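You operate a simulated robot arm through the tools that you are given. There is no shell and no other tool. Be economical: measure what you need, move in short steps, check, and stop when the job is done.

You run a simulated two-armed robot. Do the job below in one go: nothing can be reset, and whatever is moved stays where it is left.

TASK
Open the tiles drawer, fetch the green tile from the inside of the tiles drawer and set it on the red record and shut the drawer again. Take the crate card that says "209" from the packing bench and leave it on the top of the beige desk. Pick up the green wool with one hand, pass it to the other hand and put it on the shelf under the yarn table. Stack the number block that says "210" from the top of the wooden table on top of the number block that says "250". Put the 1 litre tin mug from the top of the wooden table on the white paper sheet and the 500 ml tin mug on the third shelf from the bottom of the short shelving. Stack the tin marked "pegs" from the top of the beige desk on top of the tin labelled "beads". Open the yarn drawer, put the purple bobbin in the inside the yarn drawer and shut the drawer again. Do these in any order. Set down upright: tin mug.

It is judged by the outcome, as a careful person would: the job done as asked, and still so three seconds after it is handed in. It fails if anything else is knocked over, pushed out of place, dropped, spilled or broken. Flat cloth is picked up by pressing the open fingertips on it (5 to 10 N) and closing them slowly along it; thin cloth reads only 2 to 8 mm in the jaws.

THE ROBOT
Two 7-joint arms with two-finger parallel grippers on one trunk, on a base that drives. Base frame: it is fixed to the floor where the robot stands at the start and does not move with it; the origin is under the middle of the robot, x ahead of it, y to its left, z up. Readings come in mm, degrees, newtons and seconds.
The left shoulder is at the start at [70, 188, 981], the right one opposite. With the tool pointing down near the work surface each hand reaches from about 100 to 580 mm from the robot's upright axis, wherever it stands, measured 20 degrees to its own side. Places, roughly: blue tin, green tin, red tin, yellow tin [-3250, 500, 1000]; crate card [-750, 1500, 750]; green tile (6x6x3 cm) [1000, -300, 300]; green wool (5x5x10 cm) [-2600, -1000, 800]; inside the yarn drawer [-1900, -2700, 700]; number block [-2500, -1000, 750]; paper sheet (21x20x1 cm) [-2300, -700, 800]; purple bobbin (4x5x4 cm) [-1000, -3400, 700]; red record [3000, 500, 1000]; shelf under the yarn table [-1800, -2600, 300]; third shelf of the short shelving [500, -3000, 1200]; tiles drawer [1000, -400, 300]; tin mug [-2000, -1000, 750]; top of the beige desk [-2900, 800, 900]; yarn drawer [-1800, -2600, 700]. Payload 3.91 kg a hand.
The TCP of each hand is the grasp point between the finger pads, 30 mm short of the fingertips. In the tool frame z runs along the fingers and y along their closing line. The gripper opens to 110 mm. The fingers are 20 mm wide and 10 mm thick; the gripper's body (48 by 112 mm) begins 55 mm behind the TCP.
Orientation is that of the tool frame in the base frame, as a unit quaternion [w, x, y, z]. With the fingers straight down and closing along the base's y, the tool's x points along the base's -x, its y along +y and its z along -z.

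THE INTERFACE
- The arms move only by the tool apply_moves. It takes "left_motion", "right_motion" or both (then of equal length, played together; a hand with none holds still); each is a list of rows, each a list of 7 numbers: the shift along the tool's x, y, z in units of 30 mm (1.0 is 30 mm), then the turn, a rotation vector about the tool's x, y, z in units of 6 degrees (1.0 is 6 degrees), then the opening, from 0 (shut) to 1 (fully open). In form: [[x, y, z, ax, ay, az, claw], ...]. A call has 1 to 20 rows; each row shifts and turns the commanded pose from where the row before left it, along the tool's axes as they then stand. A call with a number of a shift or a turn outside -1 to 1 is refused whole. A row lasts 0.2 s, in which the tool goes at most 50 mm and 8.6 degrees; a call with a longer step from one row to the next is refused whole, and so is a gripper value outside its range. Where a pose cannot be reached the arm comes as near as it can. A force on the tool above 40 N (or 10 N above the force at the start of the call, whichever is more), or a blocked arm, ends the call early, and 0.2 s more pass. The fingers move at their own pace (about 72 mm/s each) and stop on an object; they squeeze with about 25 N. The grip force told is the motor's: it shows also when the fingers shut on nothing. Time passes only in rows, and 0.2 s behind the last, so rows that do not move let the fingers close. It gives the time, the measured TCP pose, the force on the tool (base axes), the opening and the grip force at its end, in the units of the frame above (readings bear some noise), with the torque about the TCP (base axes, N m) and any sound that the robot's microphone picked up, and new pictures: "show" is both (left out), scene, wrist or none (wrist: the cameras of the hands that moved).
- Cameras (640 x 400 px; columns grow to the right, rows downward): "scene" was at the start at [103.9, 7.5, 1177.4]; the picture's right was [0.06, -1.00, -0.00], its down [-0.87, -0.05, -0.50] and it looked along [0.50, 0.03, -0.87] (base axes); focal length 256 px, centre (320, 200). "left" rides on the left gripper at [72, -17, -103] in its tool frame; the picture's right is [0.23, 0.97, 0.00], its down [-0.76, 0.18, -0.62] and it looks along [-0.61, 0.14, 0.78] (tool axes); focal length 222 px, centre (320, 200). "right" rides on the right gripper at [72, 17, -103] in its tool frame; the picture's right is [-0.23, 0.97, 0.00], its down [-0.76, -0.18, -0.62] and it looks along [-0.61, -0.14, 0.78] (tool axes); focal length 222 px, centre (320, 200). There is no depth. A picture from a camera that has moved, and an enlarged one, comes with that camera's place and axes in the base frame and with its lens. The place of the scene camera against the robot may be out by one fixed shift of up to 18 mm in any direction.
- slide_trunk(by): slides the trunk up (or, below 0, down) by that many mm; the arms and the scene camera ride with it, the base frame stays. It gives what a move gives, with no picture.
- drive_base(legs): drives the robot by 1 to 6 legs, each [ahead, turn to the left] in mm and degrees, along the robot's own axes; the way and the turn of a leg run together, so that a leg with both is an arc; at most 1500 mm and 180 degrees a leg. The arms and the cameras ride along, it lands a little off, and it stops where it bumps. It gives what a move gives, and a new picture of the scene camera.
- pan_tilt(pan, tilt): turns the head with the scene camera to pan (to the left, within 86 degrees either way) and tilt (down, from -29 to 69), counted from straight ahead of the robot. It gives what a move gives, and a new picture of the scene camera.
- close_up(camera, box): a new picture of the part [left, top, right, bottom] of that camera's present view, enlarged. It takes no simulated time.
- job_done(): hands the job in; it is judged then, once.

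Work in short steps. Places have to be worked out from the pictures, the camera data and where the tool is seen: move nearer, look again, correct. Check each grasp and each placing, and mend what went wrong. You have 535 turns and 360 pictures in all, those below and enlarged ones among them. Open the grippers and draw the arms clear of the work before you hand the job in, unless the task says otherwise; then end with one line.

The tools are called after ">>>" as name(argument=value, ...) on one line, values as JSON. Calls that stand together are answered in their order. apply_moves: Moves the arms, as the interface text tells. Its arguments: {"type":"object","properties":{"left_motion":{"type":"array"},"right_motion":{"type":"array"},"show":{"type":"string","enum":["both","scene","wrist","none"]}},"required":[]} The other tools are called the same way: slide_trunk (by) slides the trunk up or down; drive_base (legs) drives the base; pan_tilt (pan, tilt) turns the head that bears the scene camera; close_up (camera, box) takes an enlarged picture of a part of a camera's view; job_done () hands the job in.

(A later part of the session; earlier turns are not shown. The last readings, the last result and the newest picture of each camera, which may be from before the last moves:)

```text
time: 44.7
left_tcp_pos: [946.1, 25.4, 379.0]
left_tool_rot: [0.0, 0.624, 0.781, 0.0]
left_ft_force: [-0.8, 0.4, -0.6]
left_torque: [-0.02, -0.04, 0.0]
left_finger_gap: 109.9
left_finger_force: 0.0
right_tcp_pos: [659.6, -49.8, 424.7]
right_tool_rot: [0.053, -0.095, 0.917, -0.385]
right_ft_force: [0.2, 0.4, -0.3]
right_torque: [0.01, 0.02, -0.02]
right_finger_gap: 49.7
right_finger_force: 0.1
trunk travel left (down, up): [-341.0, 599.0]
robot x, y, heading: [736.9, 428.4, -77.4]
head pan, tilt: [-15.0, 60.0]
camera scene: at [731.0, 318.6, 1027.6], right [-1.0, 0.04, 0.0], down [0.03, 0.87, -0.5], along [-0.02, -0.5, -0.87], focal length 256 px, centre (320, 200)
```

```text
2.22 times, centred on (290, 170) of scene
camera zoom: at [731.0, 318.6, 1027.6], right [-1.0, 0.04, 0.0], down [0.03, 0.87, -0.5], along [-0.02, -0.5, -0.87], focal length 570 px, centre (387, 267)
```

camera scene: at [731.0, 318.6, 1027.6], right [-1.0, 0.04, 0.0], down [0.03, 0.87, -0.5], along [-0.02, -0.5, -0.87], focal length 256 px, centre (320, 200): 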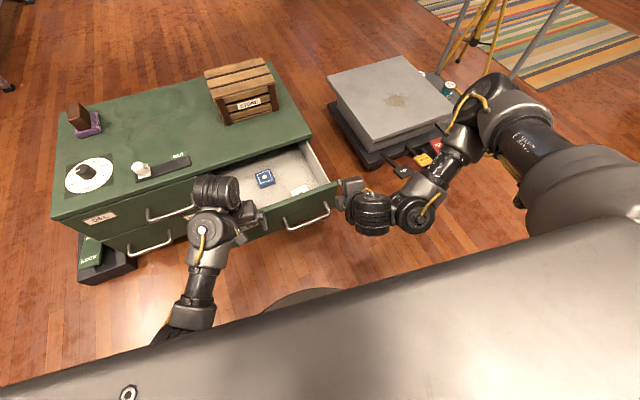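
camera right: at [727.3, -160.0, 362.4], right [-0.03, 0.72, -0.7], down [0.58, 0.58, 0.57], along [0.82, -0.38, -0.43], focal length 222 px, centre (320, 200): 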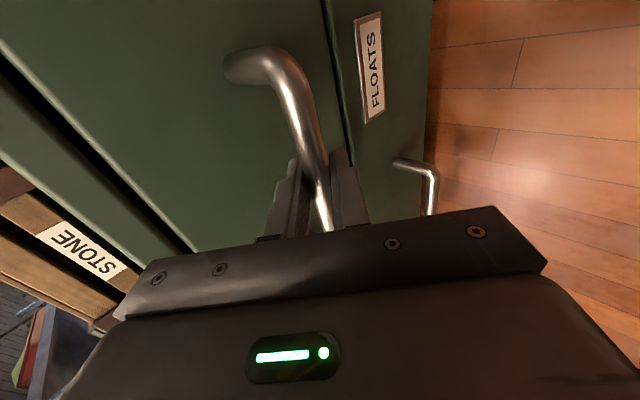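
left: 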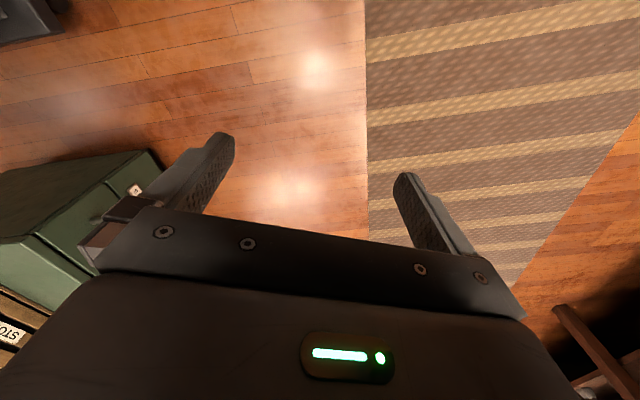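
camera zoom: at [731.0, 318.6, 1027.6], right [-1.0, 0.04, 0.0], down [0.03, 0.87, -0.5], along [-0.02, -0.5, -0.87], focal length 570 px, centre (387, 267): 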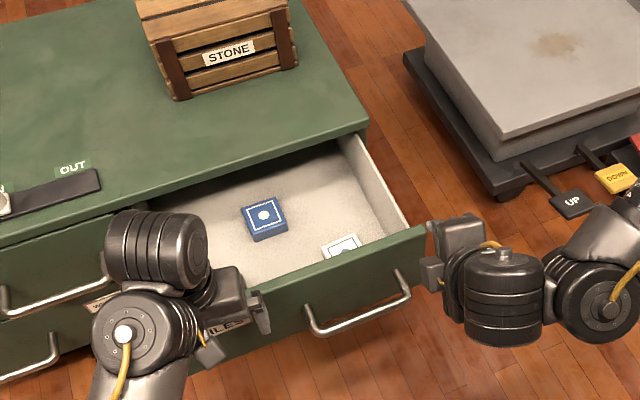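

Raise the left hand 70 mm and look with its wrist camera for the tile.

>>> apply_moves(left_motion=[[0, 0, -1, 0, 0, 0, 1], [0, 0, -1, 0, 0, 0, 1], [0, 0, -1, 0, 0, 0, 1]], show="wrist")

```text
time: 45.5
left_tcp_pos: [944.3, 24.8, 380.5]
left_tool_rot: [0.0, 0.625, 0.781, 0.001]
left_ft_force: [1.0, 0.5, 0.4]
left_torque: [-0.02, 0.0, -0.03]
left_finger_gap: 110.0
left_finger_force: 0.0
left hand out of reach, approached as far as the arm can: row 1, 2, 3
right_tcp_pos: [660.0, -49.1, 424.9]
right_tool_rot: [0.053, -0.095, 0.917, -0.385]
right_ft_force: [0.2, 0.1, -0.4]
right_torque: [0.0, -0.02, 0.01]
right_finger_gap: 50.1
right_finger_force: 0.1
trunk travel left (down, up): [-341.0, 599.0]
robot x, y, heading: [733.9, 429.3, -77.3]
head pan, tilt: [-15.0, 60.0]
camera left: at [911.8, 91.9, 484.2], right [0.9, 0.44, 0.0], down [0.34, -0.7, 0.62], along [0.27, -0.56, -0.78], focal length 222 px, centre (320, 200)
```

left: 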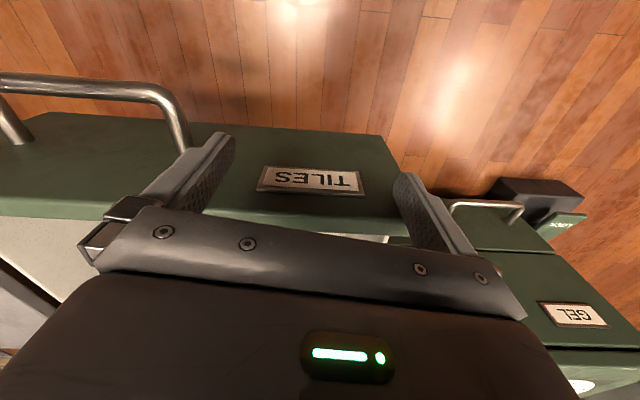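

The left arm can't rise there; I raise the trunk 100 mm instead and move the left hand forward over the drawer.

>>> slide_trunk(by=110)

>>> apply_moves(left_motion=[[-1, 0, 0, 0, 0, 0, 1], [-0.8, 0, 0, 0, 0, 0, 1]], show="both")

```text
time: 46.9
left_tcp_pos: [945.1, 23.1, 490.4]
left_tool_rot: [0.0, 0.625, 0.781, -0.001]
left_ft_force: [0.7, 0.3, -0.1]
left_torque: [-0.01, -0.01, -0.02]
left_finger_gap: 110.0
left_finger_force: 0.0
right_tcp_pos: [660.1, -48.4, 533.9]
right_tool_rot: [0.053, -0.094, 0.917, -0.385]
right_ft_force: [0.4, -1.2, 0.6]
right_torque: [-0.03, -0.02, 0.03]
right_finger_gap: 49.7
right_finger_force: 0.0
trunk travel left (down, up): [-451.0, 489.0]
robot x, y, heading: [736.3, 431.9, -77.3]
head pan, tilt: [-15.0, 60.0]
```

```text
time: 47.5
left_tcp_pos: [957.0, -28.6, 489.7]
left_tool_rot: [0.001, 0.624, 0.782, 0.001]
left_ft_force: [0.1, 0.2, 0.0]
left_torque: [-0.01, -0.01, 0.0]
left_finger_gap: 110.0
left_finger_force: 0.2
right_tcp_pos: [660.2, -49.2, 535.5]
right_tool_rot: [0.053, -0.095, 0.917, -0.385]
right_ft_force: [-1.0, -0.8, -0.3]
right_torque: [-0.01, -0.03, 0.01]
right_finger_gap: 49.3
right_finger_force: 0.1
trunk travel left (down, up): [-451.0, 489.0]
robot x, y, heading: [733.9, 427.9, -77.3]
head pan, tilt: [-15.0, 60.0]
camera scene: at [731.0, 318.9, 1137.6], right [-1.0, 0.04, 0.0], down [0.03, 0.87, -0.5], along [-0.02, -0.5, -0.87], focal length 256 px, centre (320, 200)
camera left: at [925.0, 38.9, 593.7], right [0.9, 0.44, 0.0], down [0.34, -0.7, 0.62], along [0.27, -0.56, -0.78], focal length 222 px, centre (320, 200)
```

scene: 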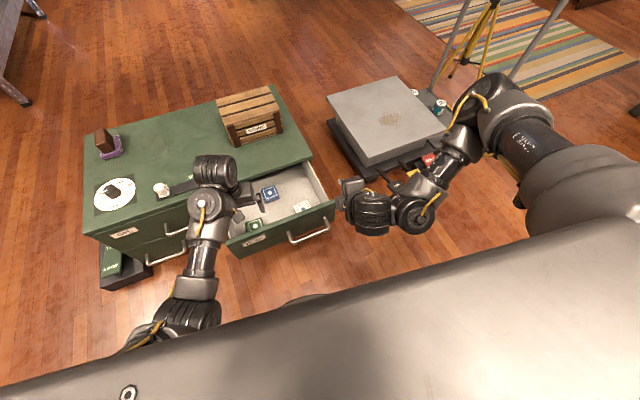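
left: 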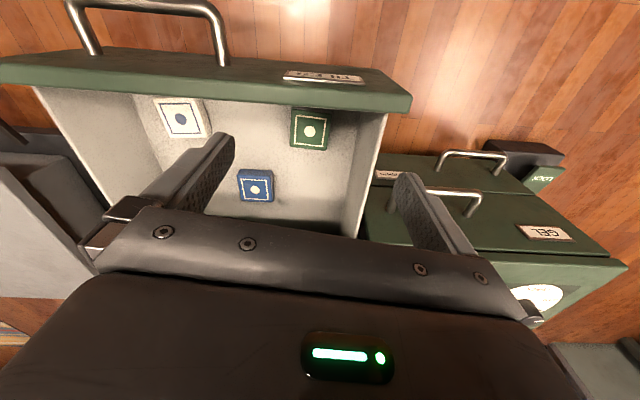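

Green tile seen near drawer front. I align the yaw with the drawer (-9°), narrow the opening, and move above it to refine.

>>> apply_moves(left_motion=[[0, 0, 0, 0, 0, -0.75, 0.72], [0, 0, 0, 0, 0, -0.75, 0.72], [-0.6, -0.16, 0, 0, 0, 0, 0.72], [-0.6, -0.16, 0, 0, 0, 0, 0.72], [0, 0, 1, 0, 0, 0, 0.72]], show="wrist")

```text
time: 48.7
left_tcp_pos: [961.0, -64.5, 461.3]
left_tool_rot: [0.0, 0.562, 0.827, 0.001]
left_ft_force: [-0.2, 0.4, 0.1]
left_torque: [0.03, -0.01, 0.01]
left_finger_gap: 79.2
left_finger_force: 0.1
right_tcp_pos: [659.9, -48.7, 534.1]
right_tool_rot: [0.053, -0.094, 0.917, -0.384]
right_ft_force: [0.3, 0.7, 0.6]
right_torque: [0.0, -0.01, -0.02]
right_finger_gap: 49.5
right_finger_force: 0.1
trunk travel left (down, up): [-451.0, 489.0]
robot x, y, heading: [735.5, 430.3, -77.3]
head pan, tilt: [-15.0, 60.0]
camera left: at [918.3, -3.1, 564.0], right [0.82, 0.57, 0.0], down [0.45, -0.64, 0.62], along [0.36, -0.51, -0.78], focal length 222 px, centre (320, 200)
```

left: 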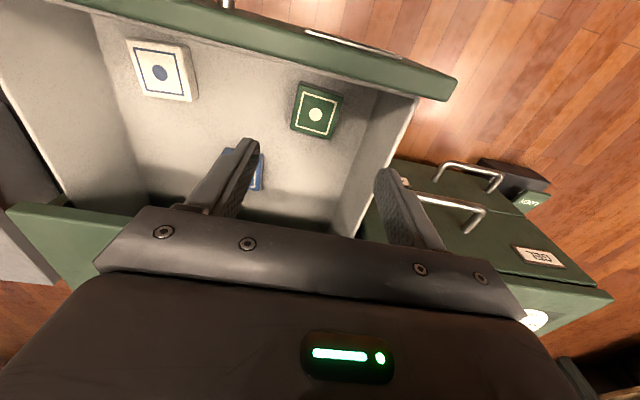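

Triangulation puts the tile top at (965,-80,272), near the side wall, so I turn the hand +90° to close along the drawer's depth where there is room.

>>> apply_moves(left_motion=[[0, 0, 0, 0, 0, 1, 0.75], [0, 0, 0, 0, 0, 1, 0.75], [0, 0, 0, 0, 0, 1, 0.75], [0, 0, 0, 0, 0, 1, 0.75], [0, 0, 0, 0, 0, 1, 0.75], [0, 0, 0, 0, 0, 1, 0.75], [0, 0, 0, 0, 0, 1, 0.75], [0, 0, 0, 0, 0, 1, 0.75], [0, 0, 0, 0, 0, 1, 0.75], [0, 0, 0, 0, 0, 1, 0.75], [0, 0, 0, 0, 0, 1, 0.75], [0, 0, 0, 0, 0, 1, 0.75], [0, 0, 0, 0, 0, 1, 0.75], [0, 0, 0, 0, 0, 1, 0.75], [0, 0, 0, 0, 0, 1, 0.75], [0, 0.5, 1, 0, 0, 0, 0.75]], show="wrist")

```text
time: 50.4
left_tcp_pos: [959.4, -66.3, 461.4]
left_tool_rot: [0.001, 0.828, 0.56, -0.002]
left_ft_force: [-0.7, -0.9, -1.9]
left_torque: [0.04, -0.12, 0.08]
left_finger_gap: 82.6
left_finger_force: 0.1
right_tcp_pos: [659.0, -49.5, 535.3]
right_tool_rot: [0.052, -0.094, 0.917, -0.385]
right_ft_force: [0.9, -0.4, -1.3]
right_torque: [-0.02, 0.0, 0.0]
right_finger_gap: 49.6
right_finger_force: 0.1
trunk travel left (down, up): [-451.0, 489.0]
robot x, y, heading: [733.4, 429.5, -77.4]
head pan, tilt: [-15.0, 60.0]
stopped in row 8 (left hand): the force on the tool passed its limit at 49 N (the readings are from after the stop); the commanded pose is now the measured one
camera left: at [972.0, 8.3, 563.8], right [0.99, -0.15, 0.0], down [-0.12, -0.77, 0.63], along [-0.1, -0.62, -0.78], focal length 222 px, centre (320, 200)
```

left: 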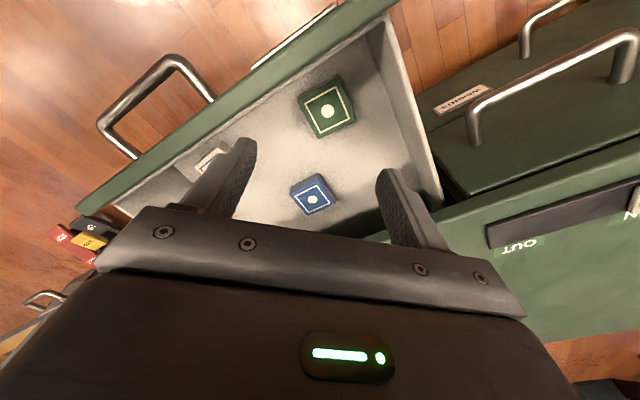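

Force is zero now; likely a fast wrist swing. Continue the turn more gently.

>>> apply_moves(left_motion=[[0, 0, 0, 0, 0, 0.5, 0.75], [0, 0, 0, 0, 0, 0.5, 0.75], [0, 0, 0, 0, 0, 0.5, 0.75], [0, 0, 0, 0, 0, 0.5, 0.75], [0, 0, 0, 0, 0, 0.5, 0.75], [0, 0, 0, 0, 0, 0.5, 0.75], [0, 0, 0, 0, 0, 0.5, 0.75], [0, 0, 0, 0, 0, 0.5, 0.75], [0, 0, 0, 0, 0, 0.5, 0.75], [0, 0, 0, 0, 0, 0.5, 0.75], [0, 0, 0, 0, 0, 0.5, 0.75], [0, 0, 0, 0, 0, 0.5, 0.75], [0, 0, 0, 0, 0, 0.5, 0.75], [0, 0, 0, 0, 0, 0.5, 0.75]], show="both")

```text
time: 51.0
left_tcp_pos: [960.4, -67.0, 460.5]
left_tool_rot: [0.004, 0.852, 0.523, -0.004]
left_ft_force: [2.5, -5.7, -9.6]
left_torque: [-0.03, 0.39, -0.25]
left_finger_gap: 82.5
left_finger_force: 0.0
right_tcp_pos: [659.7, -47.9, 534.5]
right_tool_rot: [0.053, -0.094, 0.917, -0.384]
right_ft_force: [-0.2, 0.5, 0.5]
right_torque: [0.0, -0.03, -0.02]
right_finger_gap: 49.6
right_finger_force: 0.1
trunk travel left (down, up): [-451.0, 489.0]
robot x, y, heading: [734.8, 430.9, -77.1]
head pan, tilt: [-15.0, 60.0]
stopped in row 2 (left hand): the force on the tool passed its limit at 43 N (the readings are from after the stop); the commanded pose is now the measured one
camera scene: at [731.0, 319.0, 1137.6], right [-1.0, 0.04, 0.0], down [0.03, 0.87, -0.5], along [-0.02, -0.5, -0.87], focal length 256 px, centre (320, 200)
camera left: at [978.4, 6.8, 563.5], right [0.97, -0.24, 0.0], down [-0.18, -0.75, 0.63], along [-0.15, -0.61, -0.78], focal length 222 px, centre (320, 200)
```

scene: 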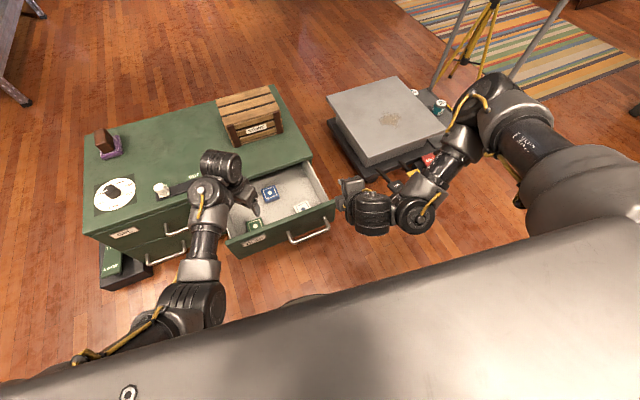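
left: 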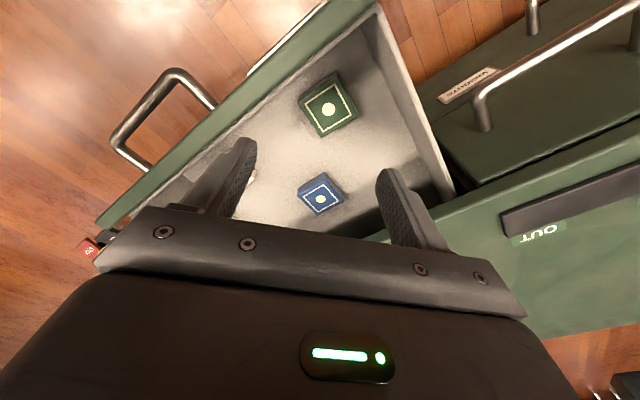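

The arm seems near its reach limit there. I drive 75 mm closer, pulling the hand back correspondingly, and retry.

>>> drive_base(legs=[[75, 0]])

>>> apply_moves(left_motion=[[0.9, 0.4, 0, 0, 0, 0, 0.75], [0.9, 0.4, 0, 0, 0, 0, 0.75], [0, 0, 0, 0, 0, 0.5, 0.75], [0, 0, 0, 0, 0, 0.5, 0.75], [0, 0, 0, 0, 0, 0.5, 0.75], [0, 0, 0, 0, 0, 0.5, 0.75], [0, 0, 0, 0, 0, 0.5, 0.75], [0, 0, 0, 0, 0, 0.5, 0.75], [0, 0, 0, 0, 0, 0.5, 0.75], [0, 0, 0, 0, 0, 0.5, 0.75], [0, 0, 0, 0, 0, 0.5, 0.75], [0, 0, 0, 0, 0, 0.5, 0.75]], show="wrist")

```text
time: 52.1
left_tcp_pos: [977.0, -139.5, 460.5]
left_tool_rot: [0.003, 0.852, 0.524, -0.003]
left_ft_force: [-3.2, -4.7, -12.5]
left_torque: [-0.35, -0.28, 0.17]
left_finger_gap: 82.5
left_finger_force: 0.1
right_tcp_pos: [676.2, -121.6, 533.4]
right_tool_rot: [0.053, -0.096, 0.917, -0.384]
right_ft_force: [0.3, 0.5, -0.4]
right_torque: [-0.01, 0.01, -0.01]
right_finger_gap: 49.4
right_finger_force: 0.1
trunk travel left (down, up): [-451.0, 489.0]
robot x, y, heading: [752.3, 354.6, -77.2]
head pan, tilt: [-15.0, 60.0]
camera scene: at [747.8, 244.7, 1137.5], right [-1.0, 0.04, 0.0], down [0.03, 0.87, -0.5], along [-0.02, -0.5, -0.87], focal length 256 px, centre (320, 200)
```

scene: 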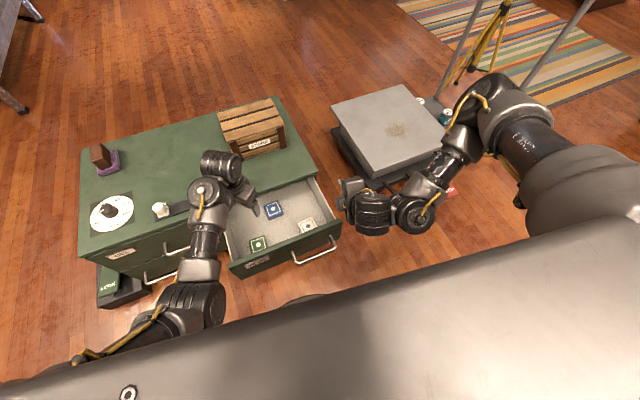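

```text
time: 52.4
left_tcp_pos: [982.0, -136.3, 460.7]
left_tool_rot: [0.006, 0.85, 0.526, -0.007]
left_ft_force: [0.9, -8.5, -14.6]
left_torque: [-0.16, 0.21, -0.1]
left_finger_gap: 82.4
left_finger_force: 0.0
right_tcp_pos: [676.6, -122.0, 534.7]
right_tool_rot: [0.054, -0.093, 0.916, -0.385]
right_ft_force: [-0.1, 0.2, -0.1]
right_torque: [0.01, -0.03, 0.0]
right_finger_gap: 49.7
right_finger_force: 0.0
trunk travel left (down, up): [-451.0, 489.0]
robot x, y, heading: [752.9, 360.5, -77.4]
head pan, tilt: [-15.0, 60.0]
stopped in row 1 (left hand): the force on the tool passed its limit at 63 N (the readings are from after the stop); the commanded pose is now the measured one
camera left: at [999.9, -61.9, 563.3], right [0.97, -0.23, 0.0], down [-0.18, -0.75, 0.64], along [-0.15, -0.62, -0.77], focal length 222 px, centre (320, 200)
```

left: 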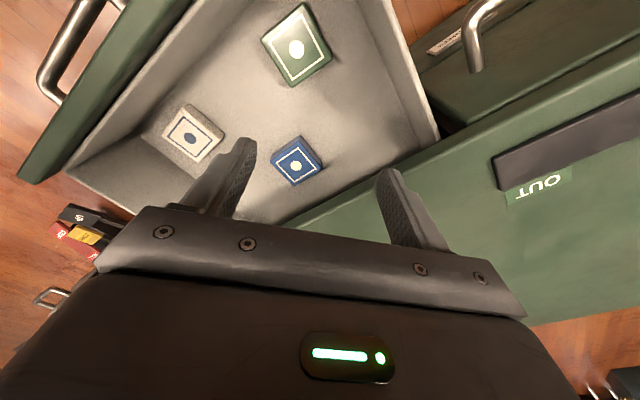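

The force travels with the robot, so the wrist is touching its own forearm; this arm should turn the other way. I unwind it.

>>> apply_moves(left_motion=[[0, 0, 0, 0, 0, -0.5, 0.75], [0, 0, 0, 0, 0, -1, 0.75], [0, 0, 0, 0, 0, -1, 0.75], [0, 0, 0, 0, 0, -1, 0.75], [0, 0, 0, 0, 0, -1, 0.75], [0, 0, 0, 0, 0, -1, 0.75], [0, 0, 0, 0, 0, -1, 0.75], [0, 0, 0, 0, 0, -1, 0.75], [0, 0, 0, 0, 0, -1, 0.75]], show="none")

```text
time: 54.4
left_tcp_pos: [982.0, -135.3, 460.1]
left_tool_rot: [0.003, 0.54, 0.842, -0.008]
left_ft_force: [0.0, -0.4, -0.3]
left_torque: [-0.02, 0.01, 0.02]
left_finger_gap: 82.4
left_finger_force: 0.0
right_tcp_pos: [677.1, -122.2, 535.0]
right_tool_rot: [0.053, -0.095, 0.916, -0.385]
right_ft_force: [-0.6, -0.2, 0.1]
right_torque: [0.0, 0.0, 0.01]
right_finger_gap: 49.7
right_finger_force: 0.1
trunk travel left (down, up): [-451.0, 489.0]
robot x, y, heading: [752.4, 358.5, -77.1]
head pan, tilt: [-15.0, 60.0]
```

>>> apply_moves(left_motion=[[0.95, 0.12, 0, 0, 0, 0, 0.75], [0.95, 0.12, 0, 0, 0, 0, 0.75], [0, 0, 0, 0, 0, -1, 0.75], [0, 0, 0, 0, 0, -1, 0.75], [0, 0, 0, 0, 0, -1, 0.75], [0, 0, 0, 0, 0, -1, 0.75], [0, 0, 0, 0, 0, -1, 0.75], [0, 0, 0, 0, 0, -1, 0.75], [0, 0, 0, 0, 0, -1, 0.75], [0, 0, 0, 0, 0, -1, 0.75], [0, 0, 0, 0, 0, -1, 0.75], [0, 0, 0, 0, 0, -1, 0.75], [0, 0, 0, 0, 0, -1, 0.75], [0, 0, 0, 0, 0, -1, 0.75], [0, 0, 0, 0, 0, -1, 0.75], [0, 0, 0, 0, 0, -1, 0.75], [0, 0, 0, 0, 0, -0.5, 0.75]], show="both")

```text
time: 58.0
left_tcp_pos: [964.3, -81.2, 461.0]
left_tool_rot: [-0.004, -0.187, 0.982, -0.008]
left_ft_force: [-0.9, 0.0, 1.2]
left_torque: [0.01, 0.01, 0.02]
left_finger_gap: 82.8
left_finger_force: 0.0
right_tcp_pos: [676.6, -122.7, 534.5]
right_tool_rot: [0.053, -0.094, 0.917, -0.384]
right_ft_force: [1.1, 0.3, -1.1]
right_torque: [0.03, -0.02, -0.03]
right_finger_gap: 49.8
right_finger_force: 0.0
trunk travel left (down, up): [-451.0, 489.0]
robot x, y, heading: [750.5, 356.3, -77.1]
head pan, tilt: [-15.0, 60.0]
camera scene: at [747.6, 245.9, 1137.6], right [-1.0, 0.04, 0.0], down [0.03, 0.87, -0.5], along [-0.02, -0.5, -0.87], focal length 256 px, centre (320, 200)
camera left: at [904.4, -122.2, 565.2], right [-0.57, 0.82, -0.01], down [0.65, 0.46, 0.61], along [0.51, 0.34, -0.79], focal length 222 px, centre (320, 200)
```

scene: 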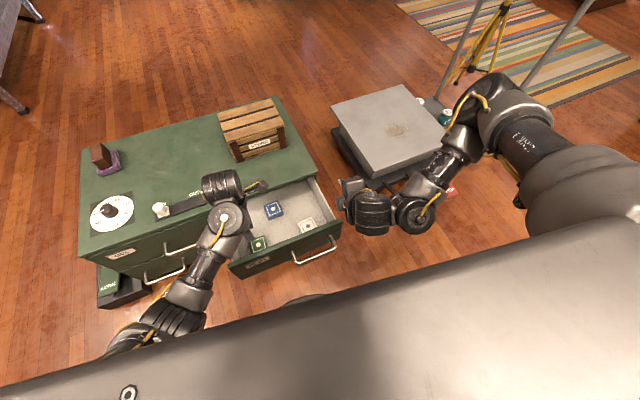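
left: 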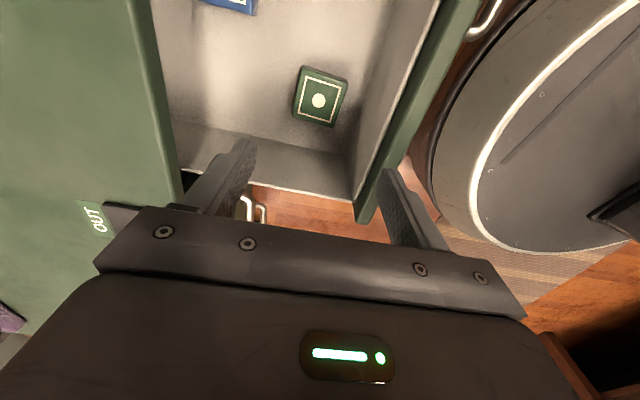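

Looking closely, the gap at the front panel is only ~16 mm but ~50 mm at the side, so lateral closing is right after all, tilted 20° so the camera clears the panel. I back off a little, move the right hand aside, and turn the left back.

>>> drive_base(legs=[[-60, 0]])

>>> apply_moves(left_motion=[[0, 0, 0, 0, 0, 1, 0.75], [0, 0, 0, 0, 0, 1, 0.75], [0, 0, 0, 0, 0, 1, 0.75], [0, 0, 0, 0, 0, 1, 0.75], [0, 0, 0, 0, 0, 1, 0.75], [0, 0, 0, 0, 0, 1, 0.75], [0, 0, 0, 0, 0, 1, 0.75], [0, 0, 0, 0, 0, 1, 0.75], [0, 0, 0, 0, 0, 1, 0.75], [0, 0, 0, 0, 0, 1, 0.75], [0, 0, 0, 0, 0, 1, 0.75], [0, 0, 0, 0, 0, 1, 0.75], [0, 0, 0, 0, 0, 1, 0.75], [0, 0, 0, 0, 0, 1, 0.75], [0, 0, 0, 0, 0, 0.7, 0.75], [0, 0, 0, 0, 1, 0, 0.75], [0, 0, 0, 0, 1, 0, 0.75], [0, 0, 0, 0, 1, 0, 0.75], [0, 0, 0, 0, 0.3, 0, 0.75]], right_motion=[[1, 0, 0, 0, 0, 0, 0.5], [1, 0, 0, 0, 0, 0, 0.5], [1, 0, 0, 0, 0, 0, 0.5], [0, 0, 0, 0, 0, 0, 0.5], [0, 0, 0, 0, 0, 0, 0.5], [0, 0, 0, 0, 0, 0, 0.5], [0, 0, 0, 0, 0, 0, 0.5], [0, 0, 0, 0, 0, 0, 0.5], [0, 0, 0, 0, 0, 0, 0.5], [0, 0, 0, 0, 0, 0, 0.5], [0, 0, 0, 0, 0, 0, 0.5], [0, 0, 0, 0, 0, 0, 0.5], [0, 0, 0, 0, 0, 0, 0.5], [0, 0, 0, 0, 0, 0, 0.5], [0, 0, 0, 0, 0, 0, 0.5], [0, 0, 0, 0, 0, 0, 0.5], [0, 0, 0, 0, 0, 0, 0.5], [0, 0, 0, 0, 0, 0, 0.5], [0, 0, 0, 0, 0, 0, 0.5]], show="none")

>>> slide_trunk(by=-100)

```text
time: 58.9
left_tcp_pos: [951.7, -23.2, 460.9]
left_tool_rot: [-0.004, -0.187, 0.982, -0.009]
left_ft_force: [0.3, -0.8, -0.7]
left_torque: [-0.02, 0.01, 0.01]
left_finger_gap: 82.4
left_finger_force: 0.0
right_tcp_pos: [662.2, -61.5, 536.6]
right_tool_rot: [0.053, -0.095, 0.917, -0.385]
right_ft_force: [0.1, -0.4, 0.2]
right_torque: [-0.04, 0.02, 0.0]
right_finger_gap: 49.6
right_finger_force: 0.1
trunk travel left (down, up): [-451.0, 489.0]
robot x, y, heading: [737.7, 416.7, -77.4]
head pan, tilt: [-15.0, 60.0]
camera scene: at [733.9, 306.5, 1137.8], right [-1.0, 0.04, 0.0], down [0.03, 0.86, -0.5], along [-0.02, -0.5, -0.87], focal length 256 px, centre (320, 200)
```

scene: 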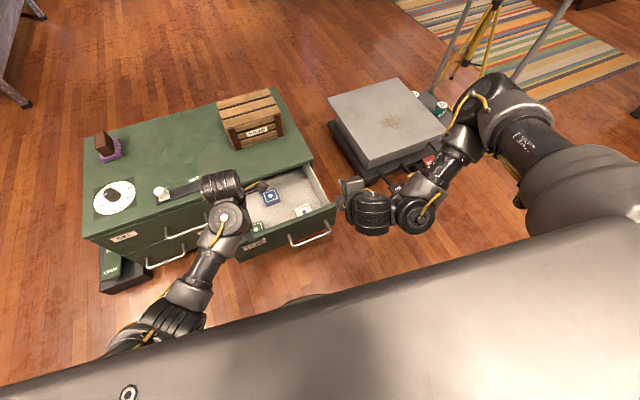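

```text
time: 62.9
left_tcp_pos: [951.7, -4.6, 429.1]
left_tool_rot: [-0.129, 0.537, 0.829, 0.093]
left_ft_force: [0.2, 1.3, 0.0]
left_torque: [0.02, 0.0, 0.01]
left_finger_gap: 82.5
left_finger_force: 0.0
left hand out of reach, approached as far as the arm can: row 18, 19
right_tcp_pos: [574.6, -82.8, 533.2]
right_tool_rot: [0.054, -0.095, 0.917, -0.385]
right_ft_force: [0.3, -0.1, 0.1]
right_torque: [0.01, 0.01, -0.02]
right_finger_gap: 54.8
right_finger_force: 0.1
trunk travel left (down, up): [-451.0, 489.0]
robot x, y, heading: [738.5, 418.4, -76.9]
head pan, tilt: [-15.0, 60.0]
```

```text
time: 63.5
left_tcp_pos: [952.1, -6.1, 410.4]
left_tool_rot: [-0.125, 0.539, 0.828, 0.091]
left_ft_force: [-4.6, 0.0, 14.5]
left_torque: [-0.25, 0.69, -0.01]
left_finger_gap: 84.1
left_finger_force: 1.9
right_tcp_pos: [573.4, -82.1, 508.7]
right_tool_rot: [0.052, -0.094, 0.916, -0.386]
right_ft_force: [1.1, 0.1, 0.2]
right_torque: [0.01, 0.0, 0.0]
right_finger_gap: 54.8
right_finger_force: 0.1
trunk travel left (down, up): [-426.0, 514.0]
robot x, y, heading: [736.4, 417.5, -77.3]
head pan, tilt: [-15.0, 60.0]
stopped: the force on the tool passed its limit at 120 N (the readings are from after the stop); the commanded pose is now the measured one
```

The fingertips touched the drawer's front panel top (z≈382) as the arm had been pulled back. Raise the trunk and reposition over the tile.

>>> slide_trunk(by=60)

>>> apply_moves(left_motion=[[-0.9, 0.1, 0.35, 0, 0, 0, 0.75], [-0.9, 0.1, 0.35, 0, 0, 0, 0.75], [-0.9, 0, 0.35, 0, 0, 0, 0.75]], show="both")

```text
time: 64.5
left_tcp_pos: [952.5, -6.0, 466.1]
left_tool_rot: [-0.126, 0.538, 0.829, 0.091]
left_ft_force: [0.6, -0.3, -0.3]
left_torque: [-0.01, 0.02, 0.01]
left_finger_gap: 82.4
left_finger_force: 0.0
right_tcp_pos: [574.6, -82.4, 567.8]
right_tool_rot: [0.053, -0.095, 0.917, -0.385]
right_ft_force: [0.1, 0.2, -0.2]
right_torque: [0.03, 0.04, 0.02]
right_finger_gap: 54.7
right_finger_force: 0.2
trunk travel left (down, up): [-486.0, 454.0]
robot x, y, heading: [737.2, 414.1, -77.3]
head pan, tilt: [-15.0, 60.0]
```

```text
time: 65.3
left_tcp_pos: [984.9, -65.6, 412.7]
left_tool_rot: [-0.127, 0.538, 0.829, 0.09]
left_ft_force: [0.0, -0.6, -0.1]
left_torque: [0.02, -0.01, 0.03]
left_finger_gap: 82.6
left_finger_force: 0.1
right_tcp_pos: [575.0, -83.3, 565.7]
right_tool_rot: [0.053, -0.096, 0.916, -0.385]
right_ft_force: [-0.5, -0.1, 0.3]
right_torque: [-0.02, -0.01, 0.01]
right_finger_gap: 55.1
right_finger_force: 0.1
trunk travel left (down, up): [-486.0, 454.0]
robot x, y, heading: [737.0, 417.7, -77.4]
head pan, tilt: [-15.0, 60.0]
camera scene: at [734.1, 304.7, 1172.1], right [-1.0, 0.04, 0.0], down [0.03, 0.87, -0.5], along [-0.02, -0.5, -0.87], focal length 256 px, centre (320, 200)
camera left: at [952.9, -39.2, 532.5], right [0.8, 0.59, 0.08], down [0.53, -0.77, 0.36], along [0.28, -0.25, -0.93], focal length 222 px, centre (320, 200)
```

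scene: 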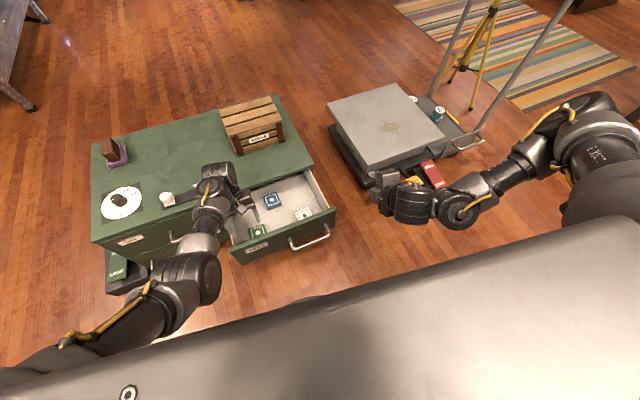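
left: 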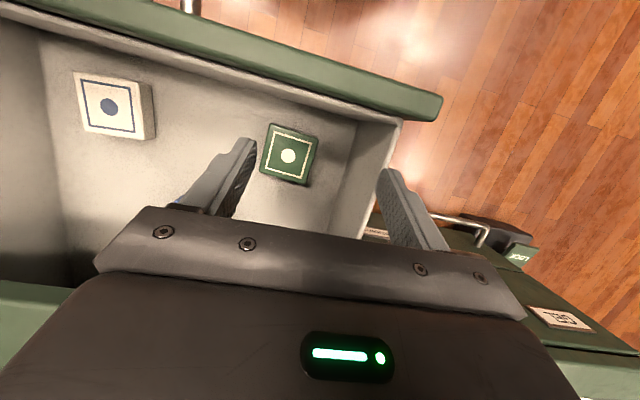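

Tile confirmed at (964,-84). Line up sideways first, then descend along the fingers most of the way.

>>> apply_moves(left_motion=[[-0.92, -0.49, 0, 0, 0, 0, 0.75], [-0.92, -0.48, 0, 0, 0, 0, 0.75], [0, 0, 1, 0, 0, 0, 0.75], [0, 0, 1, 0, 0, 0, 0.75], [0, 0, 0.8, 0, 0, 0, 0.75]], show="both")

```text
time: 66.5
left_tcp_pos: [976.2, -62.3, 345.3]
left_tool_rot: [-0.126, 0.539, 0.828, 0.09]
left_ft_force: [0.2, 0.2, 0.2]
left_torque: [0.04, -0.02, -0.06]
left_finger_gap: 82.6
left_finger_force: 0.1
left hand out of reach, approached as far as the arm can: row 2, 3, 4, 5
right_tcp_pos: [574.8, -82.9, 567.1]
right_tool_rot: [0.053, -0.095, 0.917, -0.384]
right_ft_force: [0.1, 0.1, 0.3]
right_torque: [0.0, -0.01, 0.02]
right_finger_gap: 54.9
right_finger_force: 0.0
trunk travel left (down, up): [-486.0, 454.0]
robot x, y, heading: [739.1, 418.8, -77.3]
head pan, tilt: [-15.0, 60.0]
camera scene: at [733.8, 304.8, 1172.2], right [-1.0, 0.04, 0.0], down [0.03, 0.87, -0.5], along [-0.02, -0.5, -0.87], focal length 256 px, centre (320, 200)
camera left: at [944.7, -35.4, 465.3], right [0.8, 0.59, 0.08], down [0.53, -0.77, 0.36], along [0.28, -0.25, -0.93], focal length 222 px, centre (320, 200)
```

scene: 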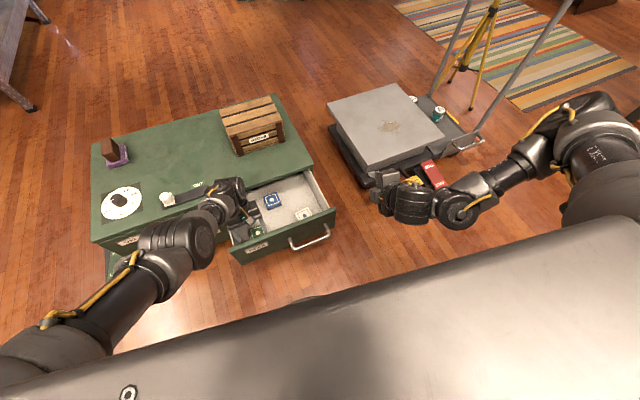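
left: 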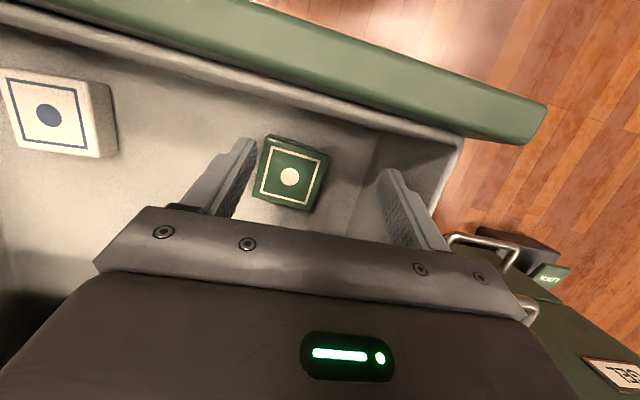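

Arm stretched. Lower the trunk 35 mm then shift the hand over the tile.

>>> slide_trunk(by=-35)

>>> apply_moves(left_motion=[[-0.55, -0.35, 0.18, 0, 0, 0, 0.75], [-0.55, -0.32, 0.18, 0, 0, 0, 0.75]], show="wrist")

```text
time: 67.3
left_tcp_pos: [976.6, -62.4, 309.5]
left_tool_rot: [-0.127, 0.539, 0.828, 0.091]
left_ft_force: [0.9, -1.5, 0.5]
left_torque: [0.03, -0.01, 0.0]
left_finger_gap: 82.6
left_finger_force: 0.1
right_tcp_pos: [573.5, -82.3, 532.8]
right_tool_rot: [0.053, -0.095, 0.916, -0.385]
right_ft_force: [1.8, 0.4, -0.7]
right_torque: [0.01, 0.02, -0.03]
right_finger_gap: 54.9
right_finger_force: 0.1
trunk travel left (down, up): [-451.0, 489.0]
robot x, y, heading: [732.8, 416.0, -77.4]
head pan, tilt: [-15.0, 60.0]
```

```text
time: 67.9
left_tcp_pos: [977.3, -63.8, 309.8]
left_tool_rot: [-0.129, 0.538, 0.828, 0.091]
left_ft_force: [0.3, 0.1, -0.5]
left_torque: [0.02, 0.01, 0.01]
left_finger_gap: 82.3
left_finger_force: 0.0
left hand out of reach, approached as far as the arm can: row 1, 2
right_tcp_pos: [573.4, -82.9, 532.6]
right_tool_rot: [0.053, -0.094, 0.917, -0.384]
right_ft_force: [-0.6, 0.7, -0.5]
right_torque: [-0.01, -0.01, -0.04]
right_finger_gap: 55.0
right_finger_force: 0.0
trunk travel left (down, up): [-451.0, 489.0]
robot x, y, heading: [741.6, 415.0, -77.5]
head pan, tilt: [-15.0, 60.0]
camera left: at [946.0, -36.2, 430.9], right [0.8, 0.59, 0.08], down [0.53, -0.77, 0.36], along [0.28, -0.24, -0.93], focal length 222 px, centre (320, 200)
```

left: 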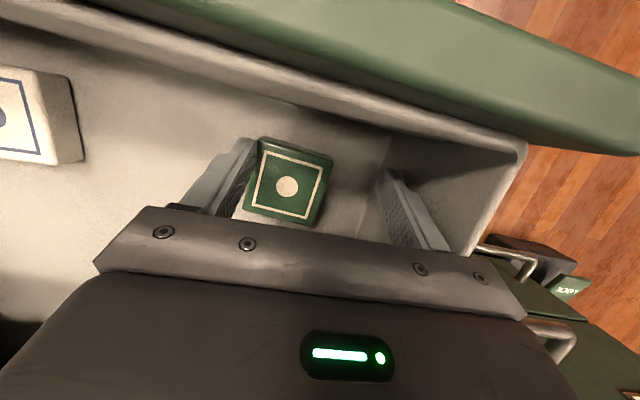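

Shoulder is too high. Alternate: lift the hand along its axis and lower the trunk, twice.

>>> apply_moves(left_motion=[[0, -0.33, -1, 0, 0, 0, 0.75], [0, -0.33, -1, 0, 0, 0, 0.75], [0, 0, -1, 0, 0, 0, 0.75]], show="none")

>>> slide_trunk(by=-85)

>>> apply_moves(left_motion=[[0, 0, -1, 0, 0, 0, 0.75], [0, 0, -1, 0, 0, 0, 0.75]], show="none")

>>> slide_trunk(by=-60)

```text
time: 68.7
left_tcp_pos: [971.3, -95.2, 397.0]
left_tool_rot: [-0.127, 0.538, 0.829, 0.09]
left_ft_force: [-0.4, -0.5, 0.6]
left_torque: [0.02, -0.01, 0.03]
left_finger_gap: 82.5
left_finger_force: 0.1
right_tcp_pos: [575.2, -82.2, 532.5]
right_tool_rot: [0.054, -0.095, 0.916, -0.385]
right_ft_force: [-0.3, -0.2, 0.9]
right_torque: [0.01, 0.01, 0.01]
right_finger_gap: 54.8
right_finger_force: 0.1
trunk travel left (down, up): [-451.0, 489.0]
robot x, y, heading: [737.9, 421.5, -77.5]
head pan, tilt: [-15.0, 60.0]
```

```text
time: 69.9
left_tcp_pos: [970.4, -95.5, 310.0]
left_tool_rot: [-0.127, 0.538, 0.829, 0.091]
left_ft_force: [-0.1, -0.3, 0.7]
left_torque: [0.01, -0.02, 0.0]
left_finger_gap: 82.8
left_finger_force: 0.1
right_tcp_pos: [574.4, -83.5, 447.6]
right_tool_rot: [0.053, -0.095, 0.916, -0.386]
right_ft_force: [0.6, 0.4, -0.3]
right_torque: [0.0, -0.01, -0.02]
right_finger_gap: 55.2
right_finger_force: 0.0
trunk travel left (down, up): [-366.0, 574.0]
robot x, y, heading: [740.1, 418.0, -77.5]
head pan, tilt: [-15.0, 60.0]
```

```text
time: 70.5
left_tcp_pos: [977.4, -112.4, 369.4]
left_tool_rot: [-0.128, 0.537, 0.829, 0.091]
left_ft_force: [0.4, -0.8, -0.5]
left_torque: [0.03, -0.05, -0.01]
left_finger_gap: 82.5
left_finger_force: 0.1
right_tcp_pos: [576.1, -81.3, 449.0]
right_tool_rot: [0.054, -0.094, 0.916, -0.386]
right_ft_force: [-0.1, 0.0, -1.0]
right_torque: [0.01, -0.01, 0.01]
right_finger_gap: 55.1
right_finger_force: 0.0
trunk travel left (down, up): [-366.0, 574.0]
robot x, y, heading: [735.1, 419.0, -77.3]
head pan, tilt: [-15.0, 60.0]
```

```text
time: 71.5
left_tcp_pos: [977.8, -114.0, 308.3]
left_tool_rot: [-0.128, 0.538, 0.828, 0.091]
left_ft_force: [-0.2, 0.3, -0.7]
left_torque: [0.01, 0.0, 0.03]
left_finger_gap: 82.8
left_finger_force: 0.1
right_tcp_pos: [574.6, -82.2, 387.2]
right_tool_rot: [0.053, -0.095, 0.916, -0.386]
right_ft_force: [0.3, 0.6, 0.3]
right_torque: [0.01, -0.03, -0.01]
right_finger_gap: 55.1
right_finger_force: 0.1
trunk travel left (down, up): [-306.0, 634.0]
robot x, y, heading: [736.0, 418.4, -77.1]
head pan, tilt: [-15.0, 60.0]
```

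Now shift 16 mm outward and descend 37 mm along the fingers, then look.

>>> apply_moves(left_motion=[[0.55, -0.06, 0, 0, 0, 0, 0.75], [0, 0, 0.7, 0, 0, 0, 0.75]], show="wrist")

```text
time: 72.1
left_tcp_pos: [967.3, -94.8, 294.4]
left_tool_rot: [-0.126, 0.538, 0.829, 0.09]
left_ft_force: [-0.4, 1.0, -0.9]
left_torque: [-0.02, 0.01, 0.03]
left_finger_gap: 82.7
left_finger_force: 0.1
right_tcp_pos: [574.0, -81.6, 388.0]
right_tool_rot: [0.053, -0.095, 0.916, -0.386]
right_ft_force: [-0.4, -0.3, 0.5]
right_torque: [0.0, -0.02, 0.01]
right_finger_gap: 55.2
right_finger_force: 0.1
trunk travel left (down, up): [-306.0, 634.0]
robot x, y, heading: [740.3, 416.2, -77.4]
head pan, tilt: [-15.0, 60.0]
camera left: at [935.7, -67.9, 414.4], right [0.8, 0.59, 0.08], down [0.53, -0.77, 0.36], along [0.28, -0.25, -0.93], focal length 222 px, centre (320, 200)
```

left: 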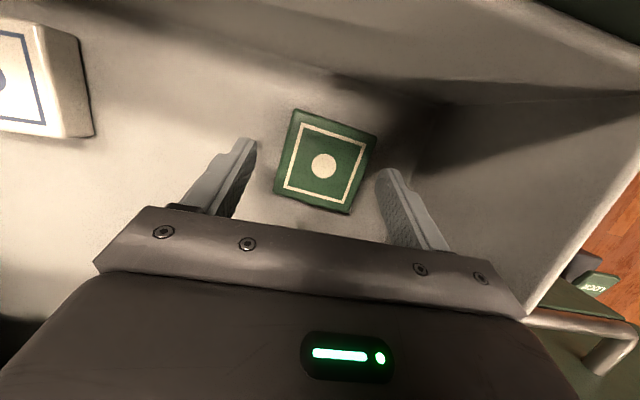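

Centred. Descend 17 mm and close.

>>> apply_moves(left_motion=[[0, 0.02, 0.5, 0, 0, 0, 0.75], [0, 0, 0, 0, 0, 0, 0.3], [0, 0, 0, 0, 0, 0, 0.3], [0, 0, 0, 0, 0, 0, 0.3]], show="wrist")

```text
time: 73.1
left_tcp_pos: [966.3, -88.4, 279.1]
left_tool_rot: [-0.128, 0.537, 0.829, 0.09]
left_ft_force: [-0.6, 1.0, 0.4]
left_torque: [0.02, 0.04, 0.0]
left_finger_gap: 61.0
left_finger_force: 25.1
right_tcp_pos: [574.7, -82.4, 387.2]
right_tool_rot: [0.053, -0.095, 0.917, -0.384]
right_ft_force: [-0.2, 0.1, 0.4]
right_torque: [0.0, -0.01, -0.01]
right_finger_gap: 55.2
right_finger_force: 0.0
trunk travel left (down, up): [-306.0, 634.0]
robot x, y, heading: [740.9, 421.1, -77.3]
head pan, tilt: [-15.0, 60.0]
camera left: at [935.1, -62.4, 400.4], right [0.8, 0.59, 0.08], down [0.53, -0.77, 0.36], along [0.28, -0.24, -0.93], focal length 222 px, centre (320, 200)
```

left: 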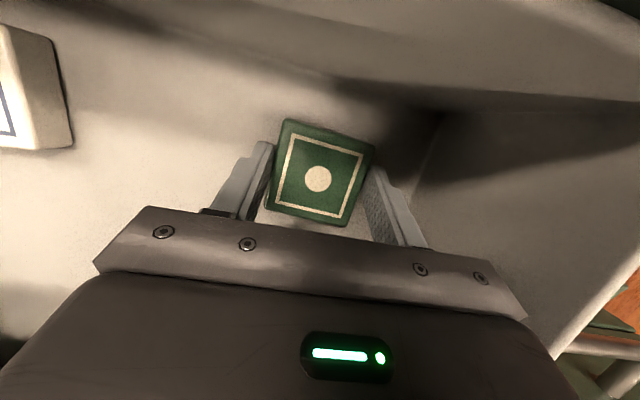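

Tile gripped (61 mm). Lift with the trunk and check.

>>> slide_trunk(by=160)

>>> pan_tilt(pan=0, tilt=55)

```text
time: 75.0
left_tcp_pos: [966.6, -89.2, 439.7]
left_tool_rot: [-0.127, 0.538, 0.829, 0.091]
left_ft_force: [0.0, -0.1, -1.8]
left_torque: [-0.02, 0.04, 0.01]
left_finger_gap: 60.6
left_finger_force: 24.8
right_tcp_pos: [575.1, -82.3, 547.4]
right_tool_rot: [0.053, -0.095, 0.917, -0.385]
right_ft_force: [-0.4, -0.1, 0.4]
right_torque: [-0.02, 0.01, 0.0]
right_finger_gap: 54.7
right_finger_force: 0.1
trunk travel left (down, up): [-466.0, 474.0]
robot x, y, heading: [738.8, 413.3, -77.5]
head pan, tilt: [-15.0, 60.0]
```

```text
time: 75.7
left_tcp_pos: [966.2, -89.0, 439.8]
left_tool_rot: [-0.128, 0.539, 0.828, 0.091]
left_ft_force: [1.2, -0.4, -2.1]
left_torque: [0.02, 0.01, 0.02]
left_finger_gap: 60.7
left_finger_force: 24.9
right_tcp_pos: [573.5, -83.4, 546.9]
right_tool_rot: [0.053, -0.094, 0.917, -0.384]
right_ft_force: [-0.3, -0.1, 0.1]
right_torque: [-0.01, 0.01, 0.02]
right_finger_gap: 55.1
right_finger_force: 0.1
trunk travel left (down, up): [-466.0, 474.0]
robot x, y, heading: [737.1, 418.5, -77.4]
head pan, tilt: [0.0, 55.0]
camera scene: at [752.6, 301.3, 1158.2], right [-0.98, -0.22, 0.0], down [-0.18, 0.8, -0.57], along [0.13, -0.56, -0.82], focal length 256 px, centre (320, 200)
```

scene: 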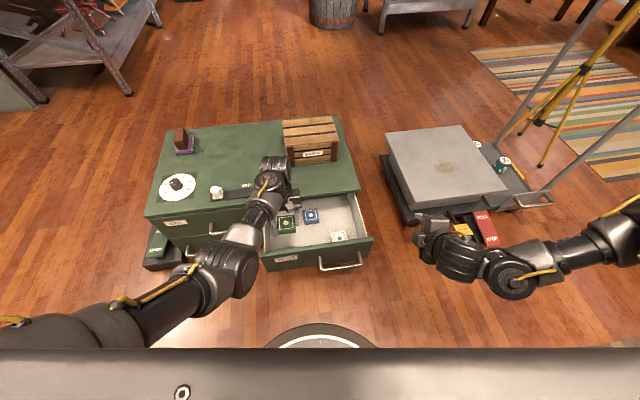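

Tile is held. Now I back away to get room to push the drawer shut with the right hand.

>>> slide_trunk(by=40)

>>> drive_base(legs=[[0, -6], [-200, 0], [0, 15.5]])

>>> apply_moves(left_motion=[[1, 0, 0, 0, 0, 0, 0.3], [1, 0, 0, 0, 0, 0, 0.3], [1, 0, 0, 0, 0, 0, 0.3], [0, 0, 0, 0, -1, 0, 0.3], [0, 0, 0, 0, -1, 0, 0.3], [0, 0, 0, 0, -0.9, 0, 0.3], [0, 0, 0, 0, 0, 0, 0.3], [0, 0, 0, 0, 0, 0, 0.3]], right_motion=[[0, 0, 0, -1, 0, 0, 0], [0, 0, 0, -1, 0, 0, 0], [0, 0, 0, -1, 0, 0, 0], [0, 0, 0, -1, 0, 0, 0], [0, 0, 0, -1, 0, 0, 0], [0, 0, 0, -1, 0, 0, 0], [0, 0, 0, -1, 0, 0, 0], [0, 0, 0, -0.5, 0, 0, 0]], show="none")

>>> apply_moves(right_motion=[[0, 0, 0, 0, 0, 1, 0], [0, 0, 0, 0, 0, 1, 0], [0, 0, 0, 0, 0, 1, 0], [0, 0, 0, 0, 0, 1, 0], [0, 0, 0, 0, 0, 1, 0], [0, 0, 0, 0, 0, 1, 0], [0, 0, 0, 0, 0, 1, 0], [0, 0, 0, 0, 0, 1, 0], [0, 0, 0, 0, 0, 1, 0], [0, 0, 0, 0, 0, 1, 0], [0, 0, 0, 0, 0, 1, 0], [0, 0, 0, 0, 0, 1, 0], [0, 0, 0, 0, 0, 1, 0], [0, 0, 0, 0, 0, 1, 0], [0, 0, 0, 0, 0, 1, 0]], show="scene")

```text
time: 76.5
left_tcp_pos: [966.3, -88.1, 480.6]
left_tool_rot: [-0.127, 0.538, 0.828, 0.09]
left_ft_force: [0.0, 0.7, -1.6]
left_torque: [-0.01, 0.01, 0.0]
left_finger_gap: 60.5
left_finger_force: 24.9
right_tcp_pos: [574.1, -83.1, 587.6]
right_tool_rot: [0.053, -0.095, 0.917, -0.385]
right_ft_force: [-0.5, -0.2, -0.3]
right_torque: [0.05, -0.01, -0.01]
right_finger_gap: 55.1
right_finger_force: 0.0
trunk travel left (down, up): [-506.0, 434.0]
robot x, y, heading: [737.6, 415.6, -77.5]
head pan, tilt: [0.0, 55.0]
```

```text
time: 79.6
left_tcp_pos: [1024.1, 154.4, 479.9]
left_tool_rot: [-0.135, 0.467, 0.87, 0.08]
left_ft_force: [0.8, 0.0, -2.1]
left_torque: [0.02, 0.03, -0.02]
left_finger_gap: 60.3
left_finger_force: 24.9
right_tcp_pos: [635.8, 96.8, 587.2]
right_tool_rot: [0.085, -0.171, 0.906, -0.378]
right_ft_force: [0.6, 0.0, 0.2]
right_torque: [-0.02, -0.03, 0.03]
right_finger_gap: 55.2
right_finger_force: 0.1
trunk travel left (down, up): [-506.0, 434.0]
robot x, y, heading: [712.7, 614.5, -67.6]
head pan, tilt: [0.0, 55.0]
camera scene: at [749.2, 506.7, 1198.2], right [-0.93, -0.38, 0.0], down [-0.31, 0.76, -0.57], along [0.22, -0.53, -0.82], focal length 256 px, centre (320, 200)
```

scene: 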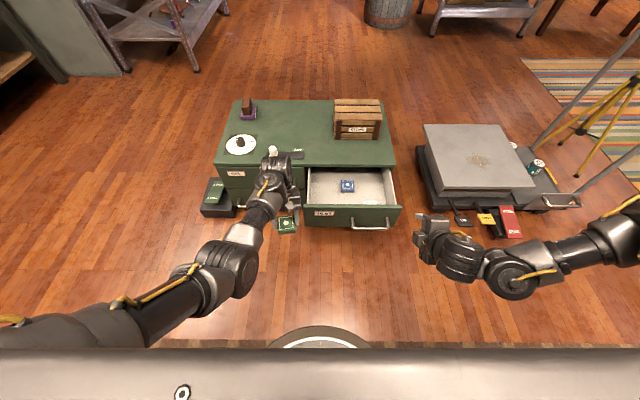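

```text
time: 81.4
left_tcp_pos: [986.8, 209.3, 497.7]
left_tool_rot: [-0.001, 0.474, 0.881, 0.009]
left_ft_force: [0.6, -0.4, -2.0]
left_torque: [-0.01, 0.0, 0.04]
left_finger_gap: 60.3
left_finger_force: 24.8
left hand out of reach, approached as far as the arm can: row 3
right_tcp_pos: [652.7, 105.0, 584.3]
right_tool_rot: [0.031, -0.2, 0.979, -0.031]
right_ft_force: [-0.8, 0.1, -1.1]
right_torque: [0.02, -0.02, -0.01]
right_finger_gap: 0.0
right_finger_force: 25.1
right hand out of reach, approached as far as the arm can: row 1, 2
trunk travel left (down, up): [-506.0, 434.0]
robot x, y, heading: [711.9, 615.3, -67.9]
head pan, tilt: [0.0, 55.0]
```

```text
time: 84.6
left_tcp_pos: [986.0, 210.9, 498.0]
left_tool_rot: [-0.001, 0.474, 0.881, 0.008]
left_ft_force: [0.6, -0.7, -1.3]
left_torque: [0.05, 0.0, -0.01]
left_finger_gap: 59.7
left_finger_force: 25.1
right_tcp_pos: [653.1, 104.3, 583.7]
right_tool_rot: [0.043, 0.552, 0.833, -0.002]
right_ft_force: [0.3, -0.4, -0.1]
right_torque: [0.0, -0.02, 0.0]
right_finger_gap: 0.0
right_finger_force: 25.4
trunk travel left (down, up): [-506.0, 434.0]
robot x, y, heading: [717.8, 618.1, -67.7]
head pan, tilt: [0.0, 55.0]
camera scene: at [748.5, 506.6, 1198.2], right [-0.93, -0.38, 0.0], down [-0.31, 0.76, -0.57], along [0.22, -0.53, -0.82], focal length 256 px, centre (320, 200)
```

scene: 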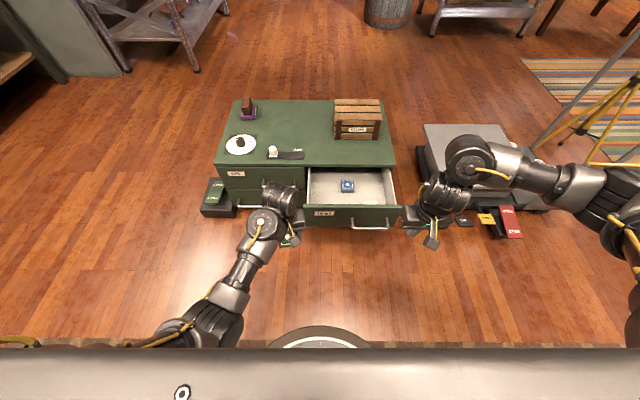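

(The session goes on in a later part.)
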